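You operate a simulated robot arm through the tools that you are given. There is no shell and no other tool.

The job below is to be done with a simulated two-armed robot. You get a single attempt, and the scene is never put back.

Task
Refill the feed bin to its line with Large pegs, then latch it.
Fine: tip from the box marked Large on the ledge; free the latch and lift the feed lid first; spill nothing; the box goes back where it was; the lid ends shut. Set down upright: green box. Where these are worked on the way, their far stop is far enough and under half their travel is too little: feed lid.
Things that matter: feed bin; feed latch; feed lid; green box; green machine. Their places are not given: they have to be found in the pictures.

It is judged by the outcome, as a careful person would: the job done as asked, and still so three seconds after it is handed in. It fails if anything else is knocked over, pushed out of place, dropped, spilled or broken. A push-on lid holds only when it is set on centred and level and pressed home; a screw cap is set on level and turned clockwise until tight.

Robot
Two 7-joint arms with fingered hands on one trunk that stands fixed in place. Base frame: the origin is at the foot of the trunk, x ahead of it, y to its left, z up. Units: m, rad, N and s.
The left shoulder is at [0.061, 0.17, 1.07], the right one opposite. With the tool pointing down near the work surface each hand reaches from about 0.1 to 0.5 m from the base axis, measured 20 degrees to its own side. Payload 4 kg a hand.
The TCP of each hand is the grasp point between the finger pads, 0.026 m short of the fingertips. In the tool frame z runs along the fingers and y along their closing line. The gripper opens to 0.132 m; its body begins 0.073 m behind the TCP. The gripper is a hand of 4 fingers: y runs from the thumb to the fingers, the wrist lies at [0, 0, -0.224] in the tool frame, and closing takes about 1.5 s.
Orientation is told as [roll, pitch, yaw] about the base's x, y, z axes, in that order, counted from this pose: with the fingers straight down and closing along the base's y, the tool's x points along the base's -x, its y along +y and its z along -z.

Tools
- The arms move only by the tool move_arm. It takes "left_moves", "right_moves" or both (then of equal length, played together; a hand with none holds still); each is a list of rows, each an object (a shift or turn left out is 0, a gripper value left out holds the last) with "translation": the shift along the base's x, y, z in units of 200 mm (1.0 is 200 mm), a list of three; "dr": the turn, a rotation vector about the base's x, y, z in units of 45 degrees (1.0 is 45 degrees), a list of three. In form: [{"translation": [dx, dy, dz], "dr": [wx, wy, wz]}, ...]. A call has 1 to 20 rows; each row is the pose to reach, as a shift and turn from the pose commanded when the call began. "left_claw" and "right_claw" are, for a hand that has rows, the finger opening in m, from 0 to 0.132, set as the call begins (left out, the last holds). A call with a number of a shift or a turn outside -1 to 1 is refused whole. Rows are played at 5 a second. More than 0.05 m and 0.15 rad between two rows, or a gripper value outside its range, and nothing of the call is played. A pose out of reach is approached as far as the arm can. The call stops where the force on the tool passes 90 N (or 10 N more than at its start, if that is more) or the arm is blocked; 0.2 s more then pass. The fingers move at their own pace (about 0.045 m/s each) and stop on an object; they squeeze with about 23 N. The grip force told is the motor's: it shows also when the fingers shut on nothing. Time passes only in rows, and 0.2 s behind the last, so rows that repeat a pose let the fingers close. The reply holds the time, the measured pose of the TCP, the force on the tool along the base axes, the opening and the grip force, in the units named above and with some noise, with the torque about the TCP (base axes, N m) and any sound that the robot's microphone picked up.
- Cameras (640 x 400 px; columns grow to the right, rows downward): "scene" is now at [0.1417, 0.0561, 1.2654]; the picture's right is [0.61, -0.79, -0.00], its down [-0.30, -0.23, -0.92] and it looks along [0.73, 0.56, -0.38] (base axes); focal length 259 px, centre (320, 200). "left" rides on the left gripper at [-0.068, 0.002, -0.097] in its tool frame; the picture's right is [-0.03, -1.00, 0.00], its down [0.82, -0.02, -0.58] and it looks along [0.58, -0.01, 0.82] (tool axes); focal length 270 px, centre (320, 200). "right" rides on the right gripper at [0.068, 0.002, -0.097] in its tool frame; the picture's right is [-0.02, 1.00, 0.00], its down [-0.82, -0.02, -0.58] and it looks along [-0.58, -0.01, 0.82] (tool axes); focal length 270 px, centre (320, 200).
- capture(camera): a new picture of that camera. The clock stands still meanwhile.
- move_column(by): moves the trunk up (or, below 0, down) by that many m; the arms and the scene camera ride with it, the base frame stays. It gives what a move gives, with no picture.
- set_fingers(finger1, finger2, finger3, thumb_bend, hand): sets how far each is bent, from 0 (flat) to 1 (curled in); at 0.3 the hand is open as for a grip, at 0.7 the pads meet at the TCP. One left out holds its place. A second passes; each finger stops where it meets its share of the squeeze, and holds until it gets a number again. A gripper value or a shape takes the hand back. It gives what a move gives, with no picture; readings hold the bend of each and the force on the fingers (four entries, about 0 where the hand has none), thumb and palm.
- set_grasp(shape, hand): the hand has 4 fingers and takes this shape, open, in about a second: jaw (thumb against the fingers, like two jaws); tri (thumb and two fingers); tip (a fingertip pinch); poke (one finger out to press); point (the index stretched); flat (the hand flat); cup (the hand cupped); fist (a fist). The gripper value then closes the fingers along that shape, each until it touches; the sizes above hold for jaw. It gives what a move gives, with no picture.
- pan_tilt(pan, tilt): turns the head with the scene camera to pan (to the left, within 1.501 rad either way) and tilt (down, from -0.506 to 1.204), counted from straight ahead of the robot (the tilt from the chest, where the trunk bows). It gives what a move gives.
- locate(camera, pixels): for up to 12 pixels [column, row] of the newest picture of that camera ("zoom" is the newest enlarged one), the place [x, y, z] in the base frame of the surface seen there, good to about 0.002 m. The clock stands still meanwhile.
- enlarge(camera, box): a new picture of the part [left, top, right, bottom] of that camera's present view, enlarged. The clock stands still meanwhile.
- hand_in(): hands the job in; it is judged then, once.

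Leave the grippers open and the arms clear of the work at the hand-in unless told otherwise.

The tools are called after "Emit:" by a JSON object that holds its "method" and its "body". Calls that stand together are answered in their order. move_arm: Moves the arms, as the interface text tells. Its arguments: {"type":"object","properties":{"left_moves":{"type":"array","items":{"type":"object","properties":{"translation":{"type":"array","items":{"type":"number"}},"dr":{"type":"array","items":{"type":"number"}}}}},"left_claw":{"type":"number"},"right_moves":{"type":"array","items":{"type":"object","properties":{"translation":{"type":"array","items":{"type":"number"}},"dr":{"type":"array","items":{"type":"number"}}}}},"right_claw":{"type":"number"}},"required":[]} The other tools are called the same way: move_column (by) moves the trunk up or down; set_grasp (shape, hand) gives the hand a shape; set_fingers (finger1, finger2, finger3, thumb_bend, hand) moves the fingers one by one; pan_tilt (pan, tilt) turns the head that bears the scene camera; capture (camera) takes a picture; locate (camera, pixels) gives the place of the surface under pixels of a picture; enlarge (camera, box) takes an enlarged picture of a part of a camera's view; hand_in () hands the job in.

At the start:

```text
clock: 0.0
left_position: [0.3099, 0.4254, 1.1717]
left_tool_rot: [-0.001, -0.001, 0.003]
left_force: [0.3, -0.2, -0.2]
left_moment: [0.0, 0.02, 0.02]
left_width: 0.1321
left_grasp_force: 0.0
left_shape: jaw
left_bend: [0.3, 0.3, 0.3, 0.3]
left_finger forces: [0.0, 0.1, 0.0, 0.0, 0.1, 0.0]
right_position: [0.4704, 0.0263, 1.149]
right_tool_rot: [0.0, 0.0, 0.001]
right_force: [0.4, 0.9, 0.3]
right_moment: [-0.02, 0.0, -0.01]
right_width: 0.1322
right_grasp_force: 0.0
right_shape: jaw
right_bend: [0.3, 0.3, 0.3, 0.3]
right_finger forces: [0.0, 0.0, 0.1, 0.1, 0.1, 0.0]
trunk travel left (down, up): [-0.3, 0.455]
head pan, tilt (commanded): [0.654, 0.393]
```

scene: 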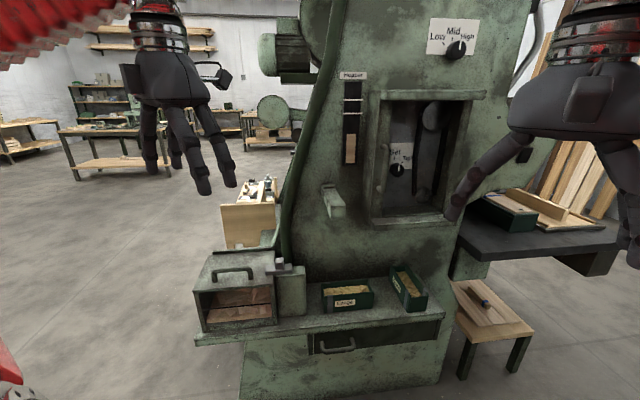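
right: 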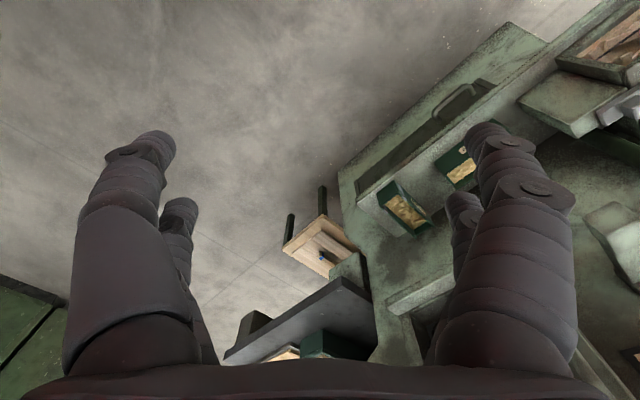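
left: 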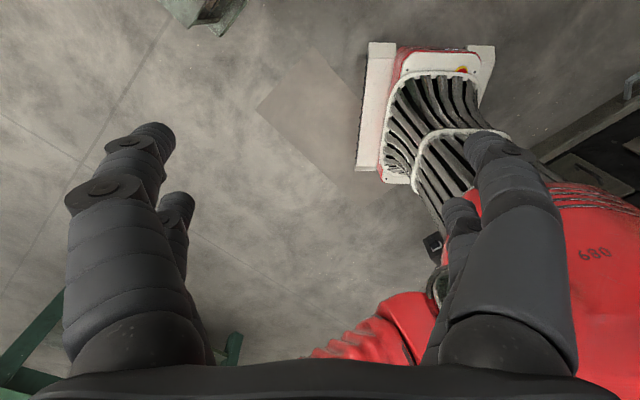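

I see a green machine with a ledge carrying a glass/metal feed bin on the left (about 235,290), a small latch block (285,275), and two green boxes (347,295) and (408,288). I'll enlarge those parts for details.

Emit:
{"method": "enlarge", "body": {"camera": "scene", "box": [180, 230, 340, 330]}}

Emit:
{"method": "enlarge", "body": {"camera": "scene", "box": [300, 240, 460, 340]}}

```text
4.00 times, centred on (260, 280) of scene
```

zoom: 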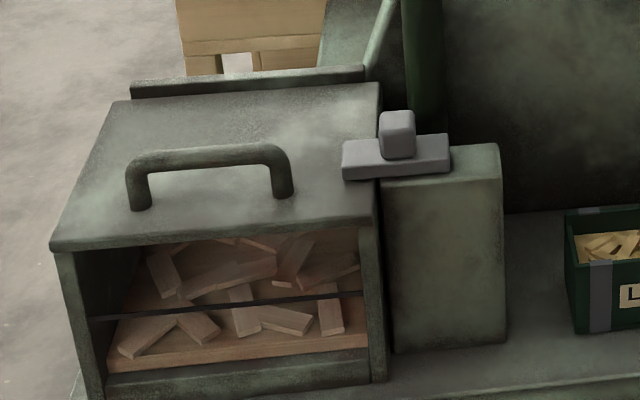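

```text
4.00 times, centred on (380, 290) of scene
```

zoom: 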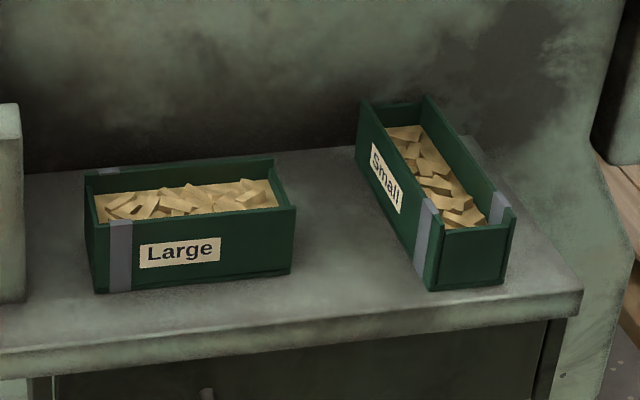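

The bin has a lid with a handle and a window with a black line; a latch bar with a knob lies over the lid's right edge on a post. I'll locate points on them, from the zoomed pictures.

Emit:
{"method": "enlarge", "body": {"camera": "scene", "box": [180, 230, 340, 330]}}

Emit:
{"method": "locate", "body": {"camera": "zoom", "pixels": [[55, 245], [372, 222], [378, 88], [118, 105], [140, 160], [280, 160], [140, 208], [284, 195], [398, 120], [396, 160], [345, 160], [445, 150]]}}

Emit:
{"method": "locate", "body": {"camera": "zoom", "pixels": [[495, 150], [440, 190], [395, 345], [505, 340], [100, 316], [362, 298], [110, 380], [375, 370], [240, 270], [160, 340], [250, 320], [440, 260]]}}

Emit:
{"method": "locate", "body": {"camera": "scene", "pixels": [[322, 285], [372, 280], [325, 312], [372, 307], [346, 291], [392, 266], [405, 267], [409, 309], [426, 305], [345, 345], [310, 330], [440, 315]]}}

```text
4.00 times, centred on (260, 280) of scene
```

zoom: 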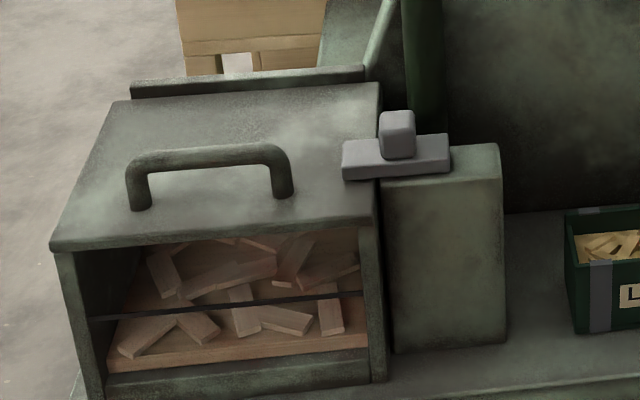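

```text
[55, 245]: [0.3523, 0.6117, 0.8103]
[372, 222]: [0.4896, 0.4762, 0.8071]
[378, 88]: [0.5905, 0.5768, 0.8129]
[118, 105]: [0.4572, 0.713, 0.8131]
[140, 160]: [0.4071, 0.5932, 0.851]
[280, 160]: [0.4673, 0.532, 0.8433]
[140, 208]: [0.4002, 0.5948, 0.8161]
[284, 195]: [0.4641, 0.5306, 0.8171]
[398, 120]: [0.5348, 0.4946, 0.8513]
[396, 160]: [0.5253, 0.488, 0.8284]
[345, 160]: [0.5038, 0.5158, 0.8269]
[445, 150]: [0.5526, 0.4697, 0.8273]
```

```text
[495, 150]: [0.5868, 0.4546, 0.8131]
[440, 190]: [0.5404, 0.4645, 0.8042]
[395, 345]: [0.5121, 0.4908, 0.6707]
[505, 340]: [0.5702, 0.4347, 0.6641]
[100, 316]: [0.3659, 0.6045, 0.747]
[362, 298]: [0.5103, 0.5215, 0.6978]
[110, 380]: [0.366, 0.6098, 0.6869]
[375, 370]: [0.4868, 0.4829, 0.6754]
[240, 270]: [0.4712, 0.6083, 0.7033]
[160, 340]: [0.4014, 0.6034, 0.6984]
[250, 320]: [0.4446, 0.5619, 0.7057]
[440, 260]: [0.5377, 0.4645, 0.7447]
```

```text
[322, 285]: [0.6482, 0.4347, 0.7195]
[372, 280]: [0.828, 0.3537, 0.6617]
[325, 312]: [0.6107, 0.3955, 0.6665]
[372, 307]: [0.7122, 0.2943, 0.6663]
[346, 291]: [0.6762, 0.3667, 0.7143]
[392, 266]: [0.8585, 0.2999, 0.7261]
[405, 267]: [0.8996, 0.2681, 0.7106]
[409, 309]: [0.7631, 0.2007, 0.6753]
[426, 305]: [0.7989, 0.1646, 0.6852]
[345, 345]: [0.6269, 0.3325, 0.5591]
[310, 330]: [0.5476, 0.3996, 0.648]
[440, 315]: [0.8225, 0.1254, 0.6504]
```

The machine stands at about 45 degrees to me: lid front edge from (0.352,0.612) to (0.490,0.476), top z 0.81; latch bar on its right end; Large box about (0.68,0.365,0.69). Next I pan the head to look at the bin and the surroundings better.

Emit:
{"method": "pan_tilt", "body": {"pan": 0.75, "tilt": 0.75}}

Emit:
{"method": "capture", "body": {"camera": "scene"}}

```text
clock: 0.8
left_position: [0.309, 0.4246, 1.1723]
left_tool_rot: [0.0, -0.001, 0.001]
left_force: [-0.4, 0.2, 0.4]
left_moment: [0.01, 0.04, 0.01]
left_width: 0.1319
left_grasp_force: 0.2
left_shape: jaw
left_bend: [0.3, 0.3, 0.3, 0.3]
left_finger forces: [0.0, 0.0, 0.0, 0.0, 0.0, 0.0]
right_position: [0.4704, 0.0269, 1.1495]
right_tool_rot: [0.001, 0.0, -0.001]
right_force: [0.6, -0.8, 1.1]
right_moment: [-0.02, 0.02, 0.03]
right_width: 0.1317
right_grasp_force: 0.0
right_shape: jaw
right_bend: [0.3, 0.3, 0.3, 0.3]
right_finger forces: [0.0, 0.1, 0.0, 0.1, 0.0, 0.0]
trunk travel left (down, up): [-0.3, 0.455]
head pan, tilt (commanded): [0.75, 0.75]
```

```text
taken
```

scene: 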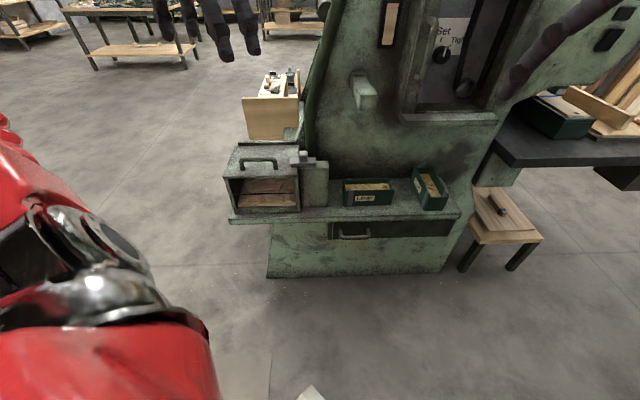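

The red thing on the left is my own left arm. The work area is at (225-450, 150-215) px now. I'll enlarge it for details.

Emit:
{"method": "enlarge", "body": {"camera": "scene", "box": [215, 135, 343, 215]}}

Emit:
{"method": "locate", "body": {"camera": "zoom", "pixels": [[40, 215], [405, 205], [395, 65], [110, 70], [430, 85], [425, 110], [380, 140], [490, 135], [540, 130], [570, 140], [60, 290], [400, 280]]}}

```text
5.00 times, centred on (279, 175) of scene
```

zoom: 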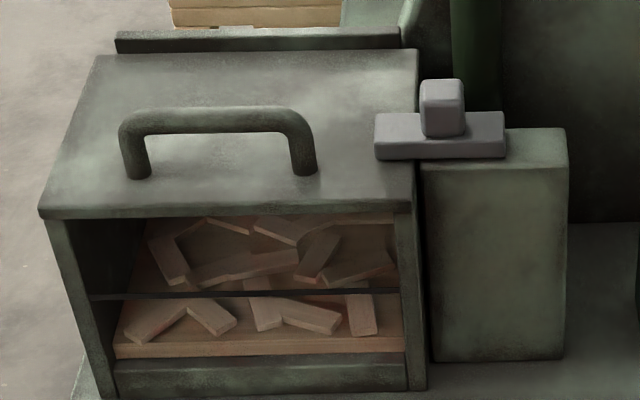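

```text
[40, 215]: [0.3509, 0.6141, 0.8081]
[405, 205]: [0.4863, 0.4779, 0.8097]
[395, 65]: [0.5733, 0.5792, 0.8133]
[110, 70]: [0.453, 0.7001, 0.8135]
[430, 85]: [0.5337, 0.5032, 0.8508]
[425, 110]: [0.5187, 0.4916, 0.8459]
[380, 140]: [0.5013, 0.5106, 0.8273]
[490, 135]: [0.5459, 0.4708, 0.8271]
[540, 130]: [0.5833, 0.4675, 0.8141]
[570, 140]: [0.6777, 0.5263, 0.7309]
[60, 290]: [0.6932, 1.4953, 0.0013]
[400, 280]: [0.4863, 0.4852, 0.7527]
```

I'll locate the line in the window, pegs, and rims for the bin's inside dimensions.

Emit:
{"method": "locate", "body": {"camera": "zoom", "pixels": [[200, 295], [300, 292], [395, 290], [120, 298], [130, 350], [390, 345], [180, 250], [370, 240], [110, 365], [430, 365], [150, 230], [75, 240]]}}

Emit:
{"method": "enlarge", "body": {"camera": "scene", "box": [330, 155, 458, 235]}}

Emit:
{"method": "locate", "body": {"camera": "zoom", "pixels": [[65, 135], [310, 125], [65, 165], [305, 150], [70, 255], [300, 245], [180, 150], [110, 150], [420, 70], [550, 265], [550, 340], [190, 195]]}}

```text
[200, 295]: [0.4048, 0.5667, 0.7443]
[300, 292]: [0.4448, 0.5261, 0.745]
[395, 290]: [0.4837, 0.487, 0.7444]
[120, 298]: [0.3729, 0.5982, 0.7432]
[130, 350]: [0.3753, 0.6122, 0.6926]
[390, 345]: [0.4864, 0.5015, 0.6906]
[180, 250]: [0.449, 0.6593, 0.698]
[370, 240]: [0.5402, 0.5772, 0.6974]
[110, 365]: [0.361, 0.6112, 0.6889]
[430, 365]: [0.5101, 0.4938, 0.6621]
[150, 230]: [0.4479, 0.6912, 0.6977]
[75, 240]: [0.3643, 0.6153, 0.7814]
```

```text
5.00 times, centred on (394, 195) of scene
```

zoom: 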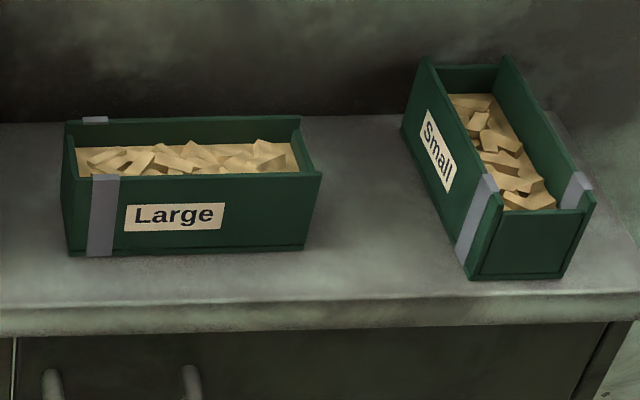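

```text
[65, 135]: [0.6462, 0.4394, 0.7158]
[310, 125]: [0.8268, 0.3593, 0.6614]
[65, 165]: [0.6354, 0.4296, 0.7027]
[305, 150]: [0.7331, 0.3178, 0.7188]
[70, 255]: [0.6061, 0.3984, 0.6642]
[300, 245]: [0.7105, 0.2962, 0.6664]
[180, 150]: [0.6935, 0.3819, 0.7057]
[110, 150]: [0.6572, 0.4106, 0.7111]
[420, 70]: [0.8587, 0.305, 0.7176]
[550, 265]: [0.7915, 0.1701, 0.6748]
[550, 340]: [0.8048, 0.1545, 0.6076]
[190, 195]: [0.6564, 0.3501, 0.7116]
```

The line lies at z 0.7445; pegs currently at ~0.70. The Large box spans roughly from u-left (0.606,0.398) to (0.71,0.296) along its front. I'll check the places of machine protrusions above the box: lever (365,93), shelf (450,118), hose (315,100), post etc.

Emit:
{"method": "locate", "body": {"camera": "scene", "pixels": [[360, 80], [365, 105], [372, 95], [405, 118], [495, 118], [450, 112], [315, 110], [305, 140], [340, 160], [400, 165], [380, 60], [420, 60]]}}

Emit:
{"method": "locate", "body": {"camera": "scene", "pixels": [[232, 218], [280, 218], [340, 213], [400, 215], [455, 212], [460, 200], [350, 235], [340, 238], [365, 237], [300, 205], [270, 130], [250, 95]]}}

```text
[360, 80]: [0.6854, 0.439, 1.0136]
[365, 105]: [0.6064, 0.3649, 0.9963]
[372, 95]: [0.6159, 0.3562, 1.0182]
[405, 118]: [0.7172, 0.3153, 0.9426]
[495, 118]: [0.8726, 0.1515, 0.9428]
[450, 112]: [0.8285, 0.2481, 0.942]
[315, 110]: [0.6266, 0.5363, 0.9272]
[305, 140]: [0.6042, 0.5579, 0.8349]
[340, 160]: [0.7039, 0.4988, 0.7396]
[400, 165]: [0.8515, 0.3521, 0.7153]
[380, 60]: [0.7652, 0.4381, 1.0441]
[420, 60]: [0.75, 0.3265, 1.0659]
```

```text
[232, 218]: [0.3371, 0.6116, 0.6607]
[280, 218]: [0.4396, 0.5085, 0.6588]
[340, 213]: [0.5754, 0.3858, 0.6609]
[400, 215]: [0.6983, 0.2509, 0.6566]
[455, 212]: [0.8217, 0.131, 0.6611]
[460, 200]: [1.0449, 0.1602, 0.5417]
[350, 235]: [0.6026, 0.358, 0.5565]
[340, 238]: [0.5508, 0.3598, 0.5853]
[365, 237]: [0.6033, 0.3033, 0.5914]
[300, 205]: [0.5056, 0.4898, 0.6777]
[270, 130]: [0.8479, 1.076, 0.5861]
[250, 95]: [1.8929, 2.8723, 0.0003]
```

The lever over the box's left end sits at u≈0.17 (z≈1.0) and the shelf right of it at z 0.94, so the space above the box is tight. I'll look at my own left arm's shape to learn its links: locate (90,270), (100,240), (150,350), and look up to see the arm and hand.

Emit:
{"method": "locate", "body": {"camera": "scene", "pixels": [[90, 270], [120, 235], [150, 350], [30, 170], [60, 220], [200, 340], [20, 330], [200, 30], [250, 40], [160, 10]]}}

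Emit:
{"method": "pan_tilt", "body": {"pan": 1.0, "tilt": 0.0}}

Emit:
{"method": "capture", "body": {"camera": "scene"}}

```text
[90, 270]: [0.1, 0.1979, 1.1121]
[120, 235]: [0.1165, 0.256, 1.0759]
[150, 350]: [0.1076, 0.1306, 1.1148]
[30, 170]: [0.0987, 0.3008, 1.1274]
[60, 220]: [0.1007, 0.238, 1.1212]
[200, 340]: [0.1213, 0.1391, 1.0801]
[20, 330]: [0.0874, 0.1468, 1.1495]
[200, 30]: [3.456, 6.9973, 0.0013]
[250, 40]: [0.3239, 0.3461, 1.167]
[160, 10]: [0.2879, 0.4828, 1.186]
```

```text
clock: 1.9
left_position: [0.3097, 0.4263, 1.1726]
left_tool_rot: [0.0, 0.0, -0.001]
left_force: [0.7, 0.5, 0.5]
left_moment: [-0.03, 0.01, -0.01]
left_width: 0.1317
left_grasp_force: 0.1
left_shape: jaw
left_bend: [0.3, 0.3, 0.3, 0.3]
left_finger forces: [0.0, 0.1, 0.0, 0.0, 0.0, 0.1]
right_position: [0.4711, 0.0272, 1.149]
right_tool_rot: [-0.002, 0.0, -0.001]
right_force: [-0.9, 0.0, 0.0]
right_moment: [-0.02, -0.02, 0.02]
right_width: 0.1322
right_grasp_force: 0.1
right_shape: jaw
right_bend: [0.3, 0.3, 0.3, 0.3]
right_finger forces: [0.0, 0.0, 0.1, 0.0, 0.0, 0.0]
trunk travel left (down, up): [-0.3, 0.455]
head pan, tilt (commanded): [1.0, 0.0]
```

```text
taken
```

scene: 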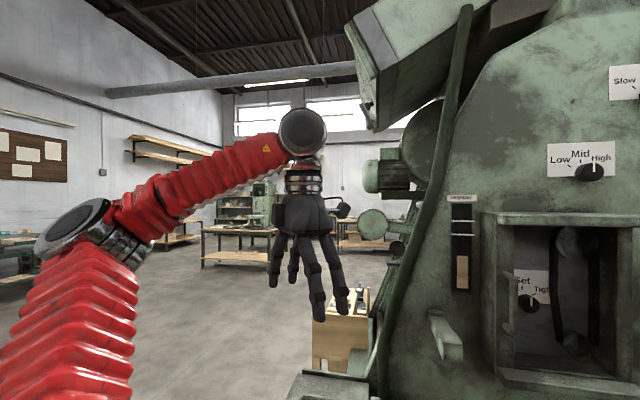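

The arm goes shoulder → elbow disk at (75,222) → forearm → wrist disk at (303,132) → hand. I'll locate those joints to learn link lengths.

Emit:
{"method": "locate", "body": {"camera": "scene", "pixels": [[75, 222], [45, 240], [303, 132], [305, 180], [200, 180], [150, 210], [60, 340], [270, 150], [303, 210], [120, 220], [330, 250], [275, 220]]}}

```text
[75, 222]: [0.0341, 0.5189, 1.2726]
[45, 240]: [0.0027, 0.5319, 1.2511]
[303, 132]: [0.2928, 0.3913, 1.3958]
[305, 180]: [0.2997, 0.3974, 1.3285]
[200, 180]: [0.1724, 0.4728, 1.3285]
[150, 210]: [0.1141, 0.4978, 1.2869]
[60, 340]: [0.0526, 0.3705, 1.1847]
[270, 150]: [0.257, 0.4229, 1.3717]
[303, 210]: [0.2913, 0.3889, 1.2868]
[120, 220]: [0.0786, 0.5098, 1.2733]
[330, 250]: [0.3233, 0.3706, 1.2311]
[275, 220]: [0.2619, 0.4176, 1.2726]
```

Link lengths are about 0.41 and 0.34 m, so the bin and box are within the left arm's reach. I'll first turn the left hand by -45° about vertical (to line up with the machine) and bring it in front of and above the latch, at about (0.474,0.403,1.0), well clear of the machine, to look with its camera.

Emit:
{"method": "move_arm", "body": {"left_moves": [{"translation": [0.117, -0.016, -0.123], "dr": [0, 0, -0.143]}, {"translation": [0.234, -0.031, -0.246], "dr": [0, 0, -0.286]}, {"translation": [0.351, -0.047, -0.369], "dr": [0, 0, -0.429]}, {"translation": [0.469, -0.063, -0.491], "dr": [0, 0, -0.571]}, {"translation": [0.586, -0.079, -0.614], "dr": [0, 0, -0.714]}, {"translation": [0.703, -0.094, -0.737], "dr": [0, 0, -0.857]}, {"translation": [0.82, -0.11, -0.86], "dr": [0, 0, -1.0]}, {"translation": [0.82, -0.11, -0.86], "dr": [0, 0, -1.0]}]}}

Emit:
{"method": "capture", "body": {"camera": "left"}}

Emit:
{"method": "capture", "body": {"camera": "scene"}}

```text
clock: 3.7
left_position: [0.4703, 0.4026, 0.9977]
left_tool_rot: [-0.001, 0.0, -0.786]
left_force: [-0.1, 0.2, -0.1]
left_moment: [-0.04, 0.01, 0.05]
left_width: 0.1317
left_grasp_force: 0.1
left_shape: jaw
left_bend: [0.3, 0.3, 0.3, 0.3]
left_finger forces: [0.0, 0.0, 0.0, 0.0, 0.0, 0.0]
right_position: [0.47, 0.0266, 1.1512]
right_tool_rot: [0.0, 0.002, -0.001]
right_force: [0.2, 0.2, 0.0]
right_moment: [-0.01, -0.02, 0.0]
right_width: 0.132
right_grasp_force: 0.0
right_shape: jaw
right_bend: [0.3, 0.3, 0.3, 0.3]
right_finger forces: [0.0, 0.0, 0.1, 0.0, 0.1, 0.0]
trunk travel left (down, up): [-0.3, 0.455]
head pan, tilt (commanded): [1.0, 0.0]
```

```text
taken
```

left: 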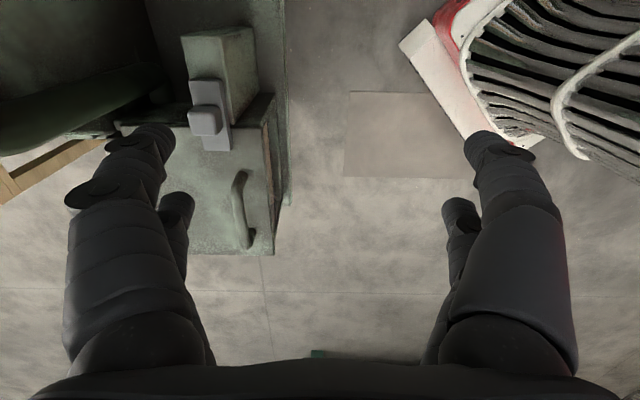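

```text
taken
```

scene: 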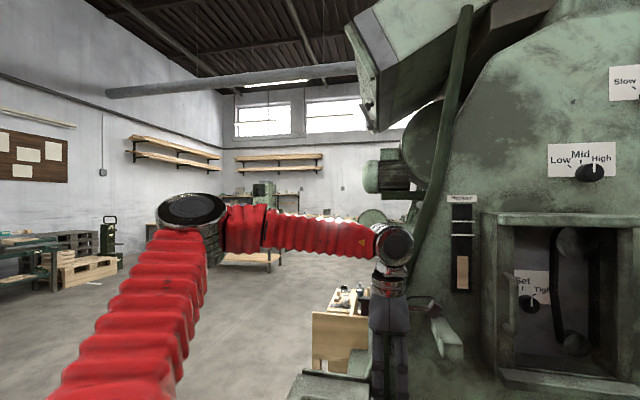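

From the hand's camera the latch shows at (208,115), with the bar from the post onto the lid. I'll enlarge it.

Emit:
{"method": "enlarge", "body": {"camera": "left", "box": [120, 20, 312, 140]}}

Emit:
{"method": "locate", "body": {"camera": "zoom", "pixels": [[235, 205], [360, 205], [275, 430], [360, 425], [240, 290], [330, 290], [240, 370], [335, 375], [285, 330], [220, 60], [420, 60], [470, 230]]}}

```text
3.33 times, centred on (216, 80) of left
```

zoom: 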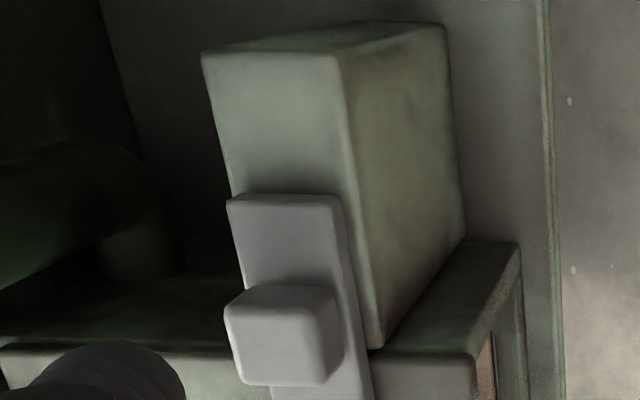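

```text
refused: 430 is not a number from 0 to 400
```

The bar lies along the post top: looks like a sliding bolt. I'll locate its corners.

Emit:
{"method": "locate", "body": {"camera": "zoom", "pixels": [[240, 205], [335, 205], [245, 240], [340, 250], [235, 312], [320, 295], [245, 375], [325, 375], [280, 335], [215, 62], [330, 65], [400, 340]]}}

Emit:
{"method": "enlarge", "body": {"camera": "left", "box": [150, 90, 310, 190]}}

Emit:
{"method": "locate", "body": {"camera": "zoom", "pixels": [[330, 230], [200, 130], [250, 130], [200, 165], [275, 165], [450, 20], [365, 330], [350, 345], [400, 355], [350, 400], [500, 200], [505, 360]]}}

```text
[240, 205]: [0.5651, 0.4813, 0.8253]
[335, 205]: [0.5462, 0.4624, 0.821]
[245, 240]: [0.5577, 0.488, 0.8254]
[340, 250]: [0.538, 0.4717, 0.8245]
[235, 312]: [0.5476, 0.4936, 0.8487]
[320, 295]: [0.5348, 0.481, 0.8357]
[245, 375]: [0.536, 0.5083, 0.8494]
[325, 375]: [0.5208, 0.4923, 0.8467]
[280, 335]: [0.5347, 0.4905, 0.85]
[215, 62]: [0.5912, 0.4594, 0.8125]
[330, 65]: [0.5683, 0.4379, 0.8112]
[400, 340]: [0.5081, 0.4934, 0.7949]
```

```text
4.00 times, centred on (230, 140) of left
```

zoom: 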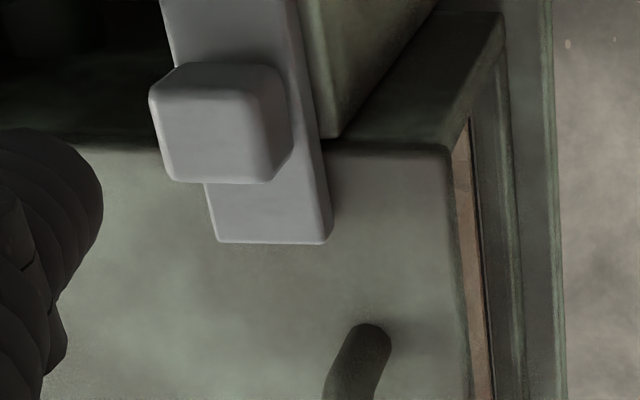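

```text
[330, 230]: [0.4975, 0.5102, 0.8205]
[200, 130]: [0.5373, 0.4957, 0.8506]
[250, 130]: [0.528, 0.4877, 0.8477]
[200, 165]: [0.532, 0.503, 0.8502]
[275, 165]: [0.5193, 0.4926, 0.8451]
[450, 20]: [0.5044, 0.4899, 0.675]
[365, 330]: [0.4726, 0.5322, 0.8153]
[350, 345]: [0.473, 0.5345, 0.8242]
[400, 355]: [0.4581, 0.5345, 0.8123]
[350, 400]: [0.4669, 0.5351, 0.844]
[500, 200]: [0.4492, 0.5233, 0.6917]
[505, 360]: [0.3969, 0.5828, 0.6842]
```

Bar u -0.009..0.0595, v 0.713..0.740, top z 0.826; knob centre (0.5346,0.4936), z 0.826–0.850. Before gripping I need the digits' layout: locate fingertips in the left view at (145,140), (175,205), (490,145), (460,210).

Emit:
{"method": "capture", "body": {"camera": "left"}}

Emit:
{"method": "locate", "body": {"camera": "left", "pixels": [[150, 130], [110, 165], [178, 200], [165, 215], [490, 140], [515, 165], [460, 205], [462, 230], [130, 340], [510, 340], [195, 330], [430, 330]]}}

```text
taken
```

left: 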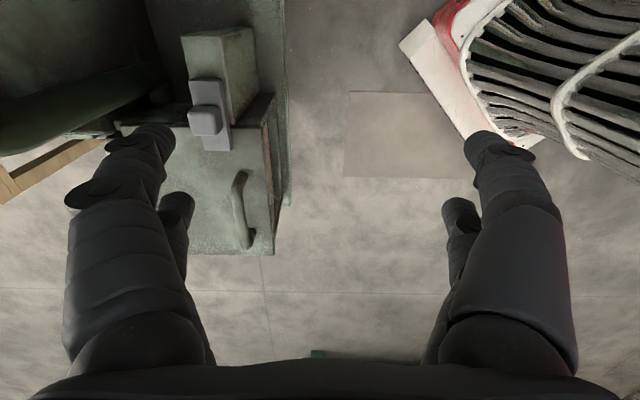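

```text
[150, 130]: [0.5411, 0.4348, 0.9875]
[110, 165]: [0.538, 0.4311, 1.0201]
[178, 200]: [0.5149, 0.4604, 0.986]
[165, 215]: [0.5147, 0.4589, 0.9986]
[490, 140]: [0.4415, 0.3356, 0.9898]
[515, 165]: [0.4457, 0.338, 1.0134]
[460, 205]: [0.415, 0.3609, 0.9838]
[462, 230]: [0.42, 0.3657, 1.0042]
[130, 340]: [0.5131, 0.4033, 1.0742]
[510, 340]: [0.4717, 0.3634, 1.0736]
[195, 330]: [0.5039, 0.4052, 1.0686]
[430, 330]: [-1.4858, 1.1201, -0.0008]
```

The hand's digits stand two against two at about ±0.018 m along the tool x. Next I check where the hose and lever run near the latch so the hand and wrist clear them.

Emit:
{"method": "capture", "body": {"camera": "scene"}}

Emit:
{"method": "locate", "body": {"camera": "scene", "pixels": [[412, 290], [420, 240], [430, 200], [440, 150], [455, 80], [432, 315], [448, 345], [462, 350], [440, 325], [460, 330], [500, 372], [393, 245]]}}

```text
taken
```

scene: 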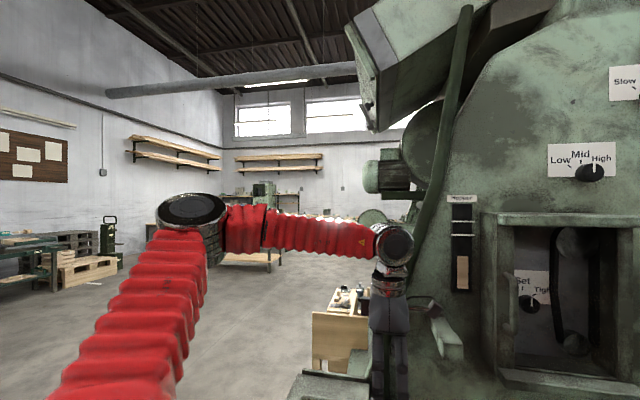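

```text
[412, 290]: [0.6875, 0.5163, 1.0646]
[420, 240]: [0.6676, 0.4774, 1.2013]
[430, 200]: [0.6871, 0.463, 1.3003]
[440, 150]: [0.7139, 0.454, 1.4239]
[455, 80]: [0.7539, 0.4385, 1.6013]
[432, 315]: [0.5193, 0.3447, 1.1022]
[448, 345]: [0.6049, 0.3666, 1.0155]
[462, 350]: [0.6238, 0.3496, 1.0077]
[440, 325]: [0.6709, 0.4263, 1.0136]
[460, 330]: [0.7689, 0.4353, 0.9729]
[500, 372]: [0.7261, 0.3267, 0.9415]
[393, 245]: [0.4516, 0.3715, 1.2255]
```

The hose stays at v≥0.81, clear enough. I'll narrow the fingers to 0.07 and bring the left hand above the latch knob, (0.5346,0.4936,0.93).

Emit:
{"method": "move_arm", "body": {"left_moves": [{"translation": [0.0, 0.0, 0.0]}, {"translation": [0.0, 0.0, 0.0]}, {"translation": [0.08, 0.114, -0.085]}, {"translation": [0.16, 0.228, -0.17]}, {"translation": [0.24, 0.341, -0.255]}, {"translation": [0.32, 0.455, -0.34]}, {"translation": [0.32, 0.455, -0.34]}, {"translation": [0.32, 0.455, -0.34]}], "left_claw": 0.07}}

Emit:
{"method": "capture", "body": {"camera": "left"}}

Emit:
{"method": "pan_tilt", "body": {"pan": 0.8, "tilt": 0.5}}

Emit:
{"method": "capture", "body": {"camera": "scene"}}

```text
clock: 5.5
left_position: [0.5363, 0.4961, 0.9325]
left_tool_rot: [0.001, 0.003, -0.784]
left_force: [0.2, 0.6, -1.3]
left_moment: [-0.03, 0.02, -0.01]
left_width: 0.0706
left_grasp_force: 0.1
left_shape: jaw
left_bend: [0.72, 0.72, 0.72, 0.7]
left_finger forces: [0.1, 0.0, 0.0, 0.0, 0.0, 0.0]
right_position: [0.4708, 0.026, 1.1497]
right_tool_rot: [0.0, 0.002, 0.0]
right_force: [-0.1, -0.1, -0.4]
right_moment: [0.01, 0.0, 0.02]
right_width: 0.1318
right_grasp_force: 0.1
right_shape: jaw
right_bend: [0.3, 0.3, 0.3, 0.3]
right_finger forces: [0.1, 0.0, 0.0, 0.0, 0.0, 0.0]
trunk travel left (down, up): [-0.3, 0.455]
head pan, tilt (commanded): [1.0, 0.0]
```

```text
taken
```

left: 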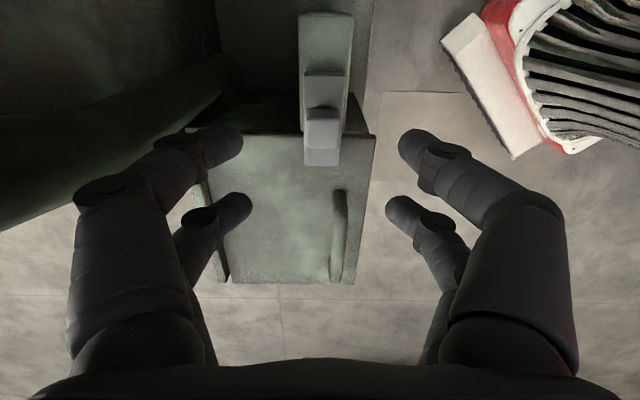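

```text
clock: 6.5
left_position: [0.536, 0.4964, 0.933]
left_tool_rot: [-0.002, 0.0, -0.785]
left_force: [-0.5, -0.2, -0.3]
left_moment: [0.0, -0.02, 0.0]
left_width: 0.0708
left_grasp_force: 0.0
left_shape: jaw
left_bend: [0.72, 0.72, 0.72, 0.7]
left_finger forces: [0.1, 0.0, 0.0, 0.0, 0.0, 0.0]
right_position: [0.4703, 0.0255, 1.1501]
right_tool_rot: [-0.001, -0.001, 0.0]
right_force: [-0.1, -0.6, 0.9]
right_moment: [-0.03, -0.02, -0.02]
right_width: 0.1316
right_grasp_force: 0.0
right_shape: jaw
right_bend: [0.3, 0.3, 0.3, 0.3]
right_finger forces: [0.1, 0.1, 0.1, 0.0, 0.1, 0.1]
trunk travel left (down, up): [-0.3, 0.455]
head pan, tilt (commanded): [0.799, 0.499]
```

```text
taken
```

scene: 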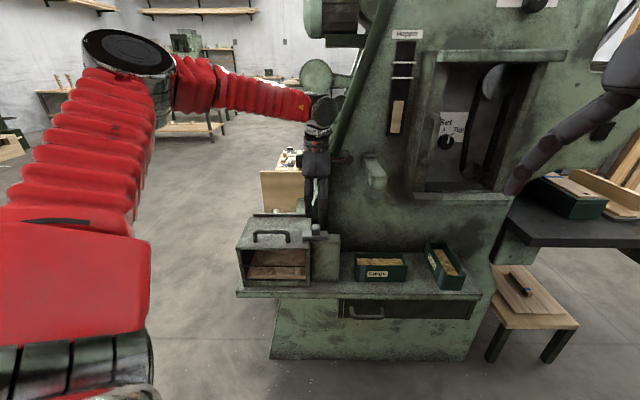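

The hand hovers over the latch (TCP u≈0.028, v≈0.730). I'll locate the fingertips at this opening to know their lowest height before going down.

Emit:
{"method": "locate", "body": {"camera": "left", "pixels": [[230, 132], [238, 150], [240, 198], [245, 210], [412, 135], [405, 155], [398, 200], [392, 212], [320, 90], [325, 130], [322, 160], [345, 200]]}}

```text
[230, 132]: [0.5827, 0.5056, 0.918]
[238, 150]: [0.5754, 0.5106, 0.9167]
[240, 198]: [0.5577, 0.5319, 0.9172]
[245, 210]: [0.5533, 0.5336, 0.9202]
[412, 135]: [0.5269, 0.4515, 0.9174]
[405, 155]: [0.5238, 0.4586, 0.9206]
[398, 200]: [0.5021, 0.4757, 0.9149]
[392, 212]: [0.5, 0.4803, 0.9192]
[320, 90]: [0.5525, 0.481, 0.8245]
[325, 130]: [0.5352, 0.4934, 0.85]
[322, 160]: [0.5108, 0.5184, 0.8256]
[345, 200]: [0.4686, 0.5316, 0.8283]
```

Fingertips are 0.026 below the TCP as stated. I lower the hand to TCP z≈0.858 (tips ~0.832, just above the bar's 0.826), straddling the knob.

Emit:
{"method": "move_arm", "body": {"left_moves": [{"translation": [-0.004, -0.007, -0.13]}, {"translation": [-0.007, -0.013, -0.26]}, {"translation": [-0.007, -0.013, -0.34]}, {"translation": [-0.007, -0.013, -0.375]}, {"translation": [-0.007, -0.013, -0.375]}]}}

Emit:
{"method": "capture", "body": {"camera": "left"}}

Emit:
{"method": "enlarge", "body": {"camera": "scene", "box": [260, 180, 388, 260]}}

```text
clock: 7.7
left_position: [0.536, 0.4912, 0.8572]
left_tool_rot: [0.001, -0.001, -0.786]
left_force: [-0.6, -0.3, 0.9]
left_moment: [0.0, 0.0, -0.01]
left_width: 0.0704
left_grasp_force: 0.0
left_shape: jaw
left_bend: [0.72, 0.72, 0.72, 0.7]
left_finger forces: [0.1, 0.0, 0.0, 0.0, 0.0, 0.1]
right_position: [0.4698, 0.0268, 1.1508]
right_tool_rot: [-0.001, 0.001, 0.0]
right_force: [0.1, 0.2, 0.2]
right_moment: [-0.05, -0.01, -0.01]
right_width: 0.1319
right_grasp_force: 0.0
right_shape: jaw
right_bend: [0.3, 0.3, 0.3, 0.3]
right_finger forces: [0.0, 0.0, 0.1, 0.0, 0.0, 0.0]
trunk travel left (down, up): [-0.3, 0.455]
head pan, tilt (commanded): [0.799, 0.499]
```

```text
taken
```

left: 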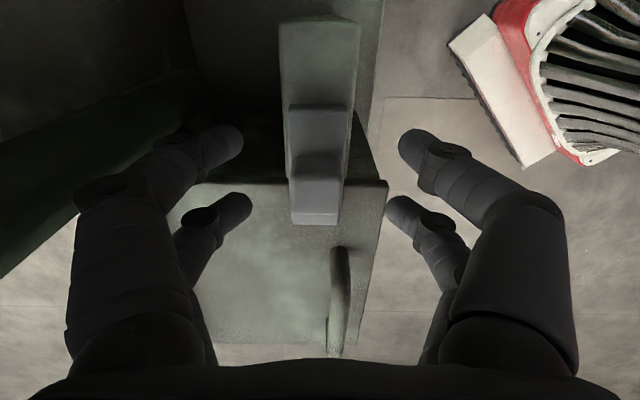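

```text
5.00 times, centred on (324, 220) of scene
```

zoom: 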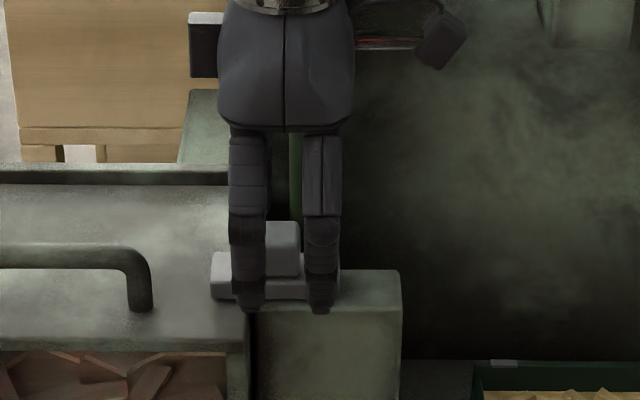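

Two digits are in front and two behind, with the knob in between. I close the fingers on the knob.

Emit:
{"method": "move_arm", "body": {"left_moves": [{"translation": [0, 0, 0]}, {"translation": [0, 0, 0]}, {"translation": [0, 0, 0]}, {"translation": [0, 0, 0]}, {"translation": [0, 0, 0]}, {"translation": [0, 0, 0]}, {"translation": [0, 0, 0]}, {"translation": [0, 0, 0]}], "left_claw": 0.0}}

Emit:
{"method": "capture", "body": {"camera": "left"}}

Emit:
{"method": "enlarge", "body": {"camera": "scene", "box": [260, 180, 388, 260]}}

```text
clock: 9.5
left_position: [0.5351, 0.4921, 0.8581]
left_tool_rot: [0.0, 0.002, -0.786]
left_force: [0.3, -0.8, -3.9]
left_moment: [-0.01, 0.04, -0.02]
left_width: 0.0
left_grasp_force: 22.9
left_shape: jaw
left_bend: [0.61, 0.76, 0.75, 0.7]
left_finger forces: [0.1, 0.1, 0.0, 0.1, 0.1, 0.0]
right_position: [0.4714, 0.0265, 1.1504]
right_tool_rot: [0.0, 0.0, 0.0]
right_force: [-0.1, -0.3, 0.4]
right_moment: [-0.01, -0.01, 0.01]
right_width: 0.1319
right_grasp_force: 0.1
right_shape: jaw
right_bend: [0.3, 0.3, 0.3, 0.3]
right_finger forces: [0.1, 0.1, 0.0, 0.0, 0.0, 0.1]
trunk travel left (down, up): [-0.3, 0.455]
head pan, tilt (commanded): [0.799, 0.499]
```

```text
taken
```

left: 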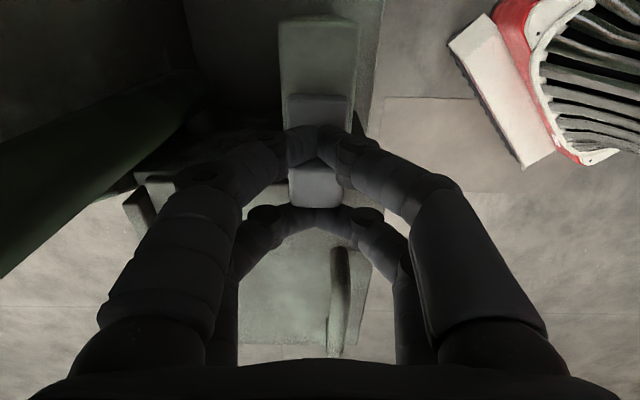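

```text
5.00 times, centred on (324, 220) of scene
```

zoom: 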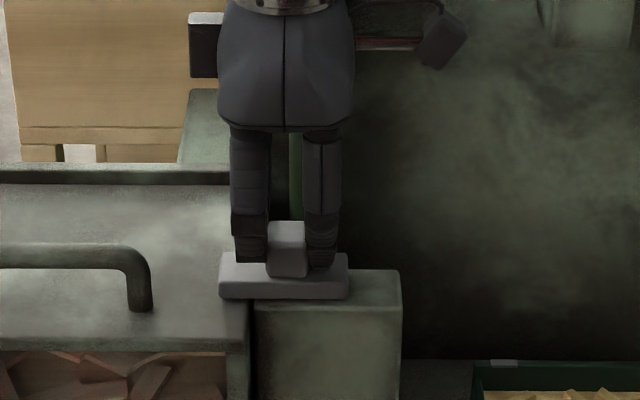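

The knob is caught between the digit pairs and the bar has already shifted slightly right; it slides. I now push it along +u (to x+, y-) by 0.03 m in small steps.

Emit:
{"method": "move_arm", "body": {"left_moves": [{"translation": [0.027, -0.027, 0]}, {"translation": [0.054, -0.054, 0]}, {"translation": [0.08, -0.08, 0]}, {"translation": [0.106, -0.106, 0]}, {"translation": [0.106, -0.106, 0]}]}}

Emit:
{"method": "enlarge", "body": {"camera": "scene", "box": [260, 180, 388, 260]}}

```text
clock: 10.7
left_position: [0.5546, 0.4727, 0.8567]
left_tool_rot: [0.001, 0.003, -0.783]
left_force: [-13.7, 16.3, 6.3]
left_moment: [0.26, 0.19, 0.0]
left_width: 0.0002
left_grasp_force: 23.1
left_shape: jaw
left_bend: [0.61, 0.76, 0.75, 0.7]
left_finger forces: [0.0, 0.0, 0.0, 0.1, 0.0, 0.1]
right_position: [0.4682, 0.0274, 1.1501]
right_tool_rot: [-0.002, -0.003, 0.0]
right_force: [0.0, 0.6, -0.2]
right_moment: [0.0, 0.01, 0.01]
right_width: 0.1318
right_grasp_force: 0.0
right_shape: jaw
right_bend: [0.3, 0.3, 0.3, 0.3]
right_finger forces: [0.1, 0.0, 0.0, 0.0, 0.1, 0.0]
trunk travel left (down, up): [-0.3, 0.455]
head pan, tilt (commanded): [0.799, 0.499]
```

```text
5.00 times, centred on (324, 220) of scene
```

zoom: 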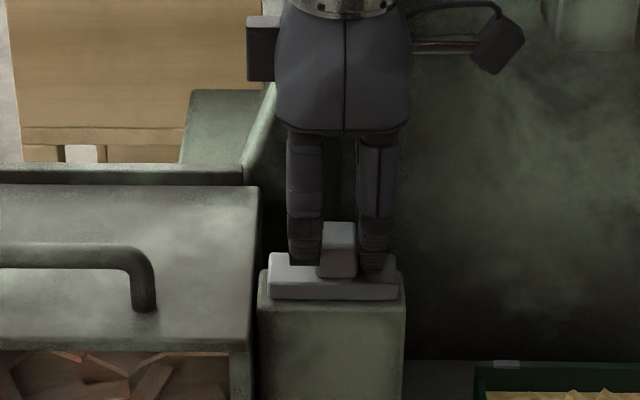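

The bar now sits wholly on the post, off the lid, and 21 N of resistance suggests its stop. I ease back 3 mm, open the fingers and rise.

Emit:
{"method": "move_arm", "body": {"left_moves": [{"translation": [-0.015, 0.015, 0]}, {"translation": [-0.015, 0.015, 0]}, {"translation": [-0.015, 0.015, 0]}, {"translation": [-0.015, 0.015, 0]}, {"translation": [-0.015, 0.015, 0]}, {"translation": [-0.015, 0.015, 0.15]}, {"translation": [-0.015, 0.015, 0.3]}, {"translation": [-0.015, 0.015, 0.45]}], "left_claw": 0.07}}

Emit:
{"method": "enlarge", "body": {"camera": "scene", "box": [230, 200, 358, 280]}}

Emit:
{"method": "locate", "body": {"camera": "zoom", "pixels": [[420, 190], [530, 175], [485, 120], [470, 160], [398, 200], [150, 170], [270, 170], [275, 215], [150, 145], [255, 145], [210, 150], [120, 220]]}}

```text
clock: 12.5
left_position: [0.5567, 0.4723, 0.9485]
left_tool_rot: [-0.001, 0.0, -0.785]
left_force: [-0.1, 0.6, -0.1]
left_moment: [-0.04, 0.02, -0.01]
left_width: 0.0697
left_grasp_force: 0.1
left_shape: jaw
left_bend: [0.72, 0.72, 0.72, 0.7]
left_finger forces: [0.0, 0.0, 0.1, 0.1, 0.0, 0.1]
right_position: [0.4698, 0.0265, 1.1509]
right_tool_rot: [0.001, 0.001, 0.001]
right_force: [-0.3, 0.8, -0.8]
right_moment: [-0.01, 0.03, 0.01]
right_width: 0.1318
right_grasp_force: 0.1
right_shape: jaw
right_bend: [0.3, 0.3, 0.3, 0.3]
right_finger forces: [0.0, 0.0, 0.1, 0.0, 0.1, 0.0]
trunk travel left (down, up): [-0.3, 0.455]
head pan, tilt (commanded): [0.799, 0.499]
```

```text
5.00 times, centred on (294, 240) of scene
```

zoom: 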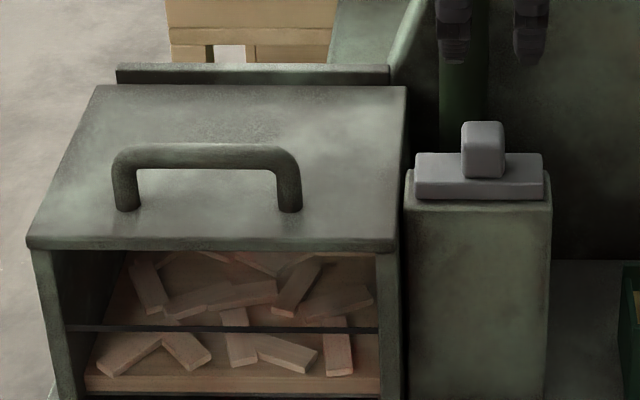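

```text
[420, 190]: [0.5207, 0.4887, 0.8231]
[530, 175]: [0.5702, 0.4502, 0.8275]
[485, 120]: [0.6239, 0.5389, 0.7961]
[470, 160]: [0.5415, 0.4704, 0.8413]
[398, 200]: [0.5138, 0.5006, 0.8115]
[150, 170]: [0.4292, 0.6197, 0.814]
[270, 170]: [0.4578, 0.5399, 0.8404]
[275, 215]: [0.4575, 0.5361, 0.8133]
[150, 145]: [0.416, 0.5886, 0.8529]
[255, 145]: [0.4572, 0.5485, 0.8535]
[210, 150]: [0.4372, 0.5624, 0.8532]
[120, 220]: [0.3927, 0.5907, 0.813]
```

The bolt's left end is now at u≈0.023, beyond the lid edge (u≈0.010): the latch is free. The handle bar is centred near u=-0.0885, v=0.711, top z 0.853. I move the hand over the handle at z 0.95.

Emit:
{"method": "move_arm", "body": {"left_moves": [{"translation": [-0.146, 0.116, 0.005]}, {"translation": [-0.291, 0.233, 0.005]}, {"translation": [-0.437, 0.349, 0.005]}, {"translation": [-0.5825, 0.465, 0.005]}, {"translation": [-0.5825, 0.465, 0.005]}, {"translation": [-0.5825, 0.465, 0.005]}]}}

Emit:
{"method": "capture", "body": {"camera": "left"}}

Emit:
{"method": "capture", "body": {"camera": "scene"}}

```text
clock: 13.9
left_position: [0.4382, 0.5662, 0.9488]
left_tool_rot: [0.0, -0.001, -0.786]
left_force: [0.2, 0.2, 0.2]
left_moment: [-0.03, 0.04, 0.01]
left_width: 0.0698
left_grasp_force: 0.1
left_shape: jaw
left_bend: [0.72, 0.72, 0.72, 0.7]
left_finger forces: [0.0, 0.0, 0.0, 0.1, 0.0, 0.0]
right_position: [0.4704, 0.0263, 1.1499]
right_tool_rot: [-0.001, -0.001, -0.002]
right_force: [-0.3, 0.0, 0.3]
right_moment: [-0.05, 0.0, 0.01]
right_width: 0.1318
right_grasp_force: 0.1
right_shape: jaw
right_bend: [0.3, 0.3, 0.3, 0.3]
right_finger forces: [0.0, 0.0, 0.0, 0.1, 0.0, 0.1]
trunk travel left (down, up): [-0.3, 0.455]
head pan, tilt (commanded): [0.799, 0.499]
```

```text
taken
```

left: 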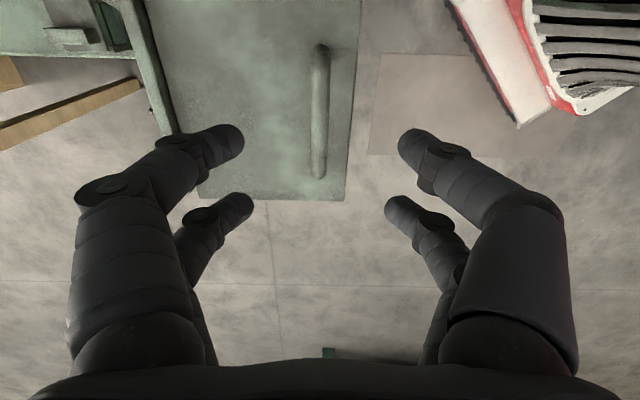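

```text
taken
```

scene: 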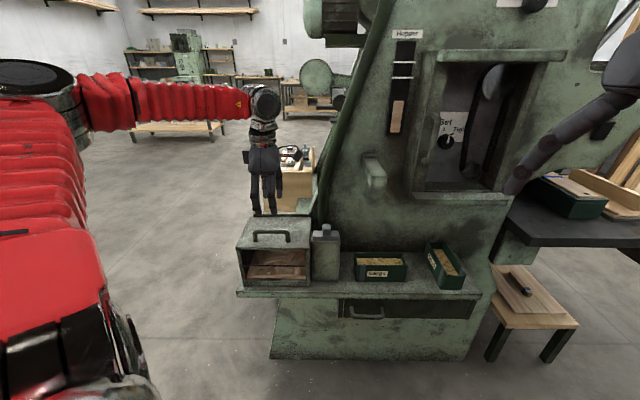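

The handle is seen at (320,110) in the left view. I'll measure it and the lid's hinge strip.

Emit:
{"method": "locate", "body": {"camera": "left", "pixels": [[320, 60], [320, 110], [319, 160], [313, 110], [327, 110], [318, 175], [320, 48], [345, 190], [205, 190], [170, 125], [148, 90], [355, 100]]}}

Emit:
{"method": "enlarge", "body": {"camera": "left", "box": [90, 0, 378, 180]}}

```text
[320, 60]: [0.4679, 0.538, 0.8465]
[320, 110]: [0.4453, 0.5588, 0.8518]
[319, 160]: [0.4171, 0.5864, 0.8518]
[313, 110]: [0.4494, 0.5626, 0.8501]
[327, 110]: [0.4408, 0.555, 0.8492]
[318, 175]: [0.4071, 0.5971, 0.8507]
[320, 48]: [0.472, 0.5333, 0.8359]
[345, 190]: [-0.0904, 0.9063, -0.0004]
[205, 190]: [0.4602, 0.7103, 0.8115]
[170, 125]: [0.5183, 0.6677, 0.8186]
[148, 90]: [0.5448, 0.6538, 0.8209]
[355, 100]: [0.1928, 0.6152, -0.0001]
```

```text
2.22 times, centred on (234, 90) of left
```

zoom: 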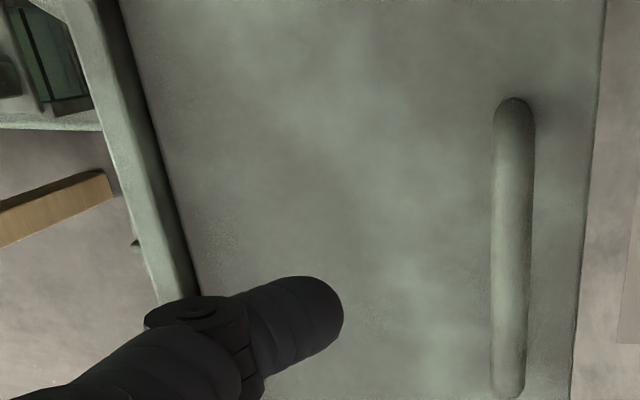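

Handle bar centre: u≈-0.089, v≈0.710, z≈0.846, diameter 12.5 mm; TCP is right above it. I lower to TCP z≈0.855 (tips ~0.829, lid top 0.813).

Emit:
{"method": "move_arm", "body": {"left_moves": [{"translation": [0, 0, -0.15]}, {"translation": [0, 0, -0.3]}, {"translation": [0, 0, -0.42]}, {"translation": [0, 0, -0.469]}, {"translation": [0, 0, -0.469]}]}}

Emit:
{"method": "capture", "body": {"camera": "left"}}

Emit:
{"method": "enlarge", "body": {"camera": "scene", "box": [220, 180, 348, 260]}}

```text
clock: 15.1
left_position: [0.4379, 0.5664, 0.8538]
left_tool_rot: [-0.001, -0.001, -0.786]
left_force: [-0.4, 0.1, 0.6]
left_moment: [-0.01, -0.01, 0.01]
left_width: 0.0693
left_grasp_force: 0.1
left_shape: jaw
left_bend: [0.72, 0.72, 0.72, 0.7]
left_finger forces: [0.1, 0.0, 0.0, 0.1, 0.1, 0.0]
right_position: [0.4704, 0.0272, 1.1502]
right_tool_rot: [-0.001, 0.0, 0.0]
right_force: [-0.5, 0.3, 0.0]
right_moment: [0.02, 0.02, -0.01]
right_width: 0.1318
right_grasp_force: 0.0
right_shape: jaw
right_bend: [0.3, 0.3, 0.3, 0.3]
right_finger forces: [0.0, 0.1, 0.0, 0.0, 0.1, 0.0]
trunk travel left (down, up): [-0.3, 0.455]
head pan, tilt (commanded): [0.799, 0.499]
```

```text
taken
```

left: 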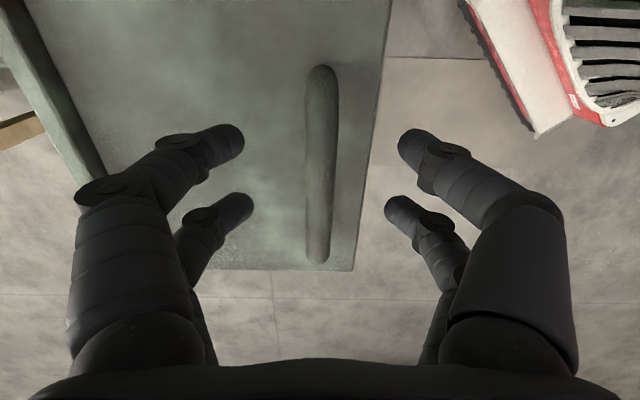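

```text
5.00 times, centred on (284, 220) of scene
```

zoom: 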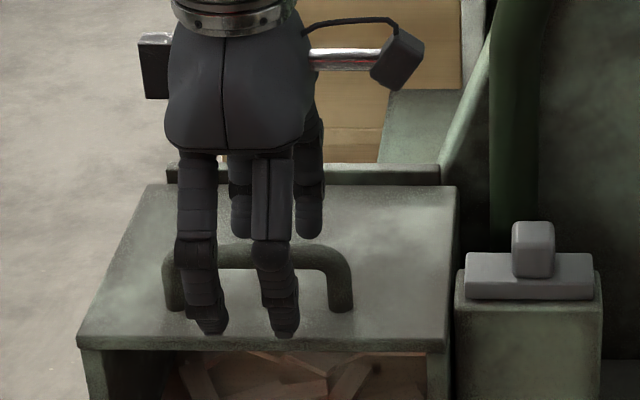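

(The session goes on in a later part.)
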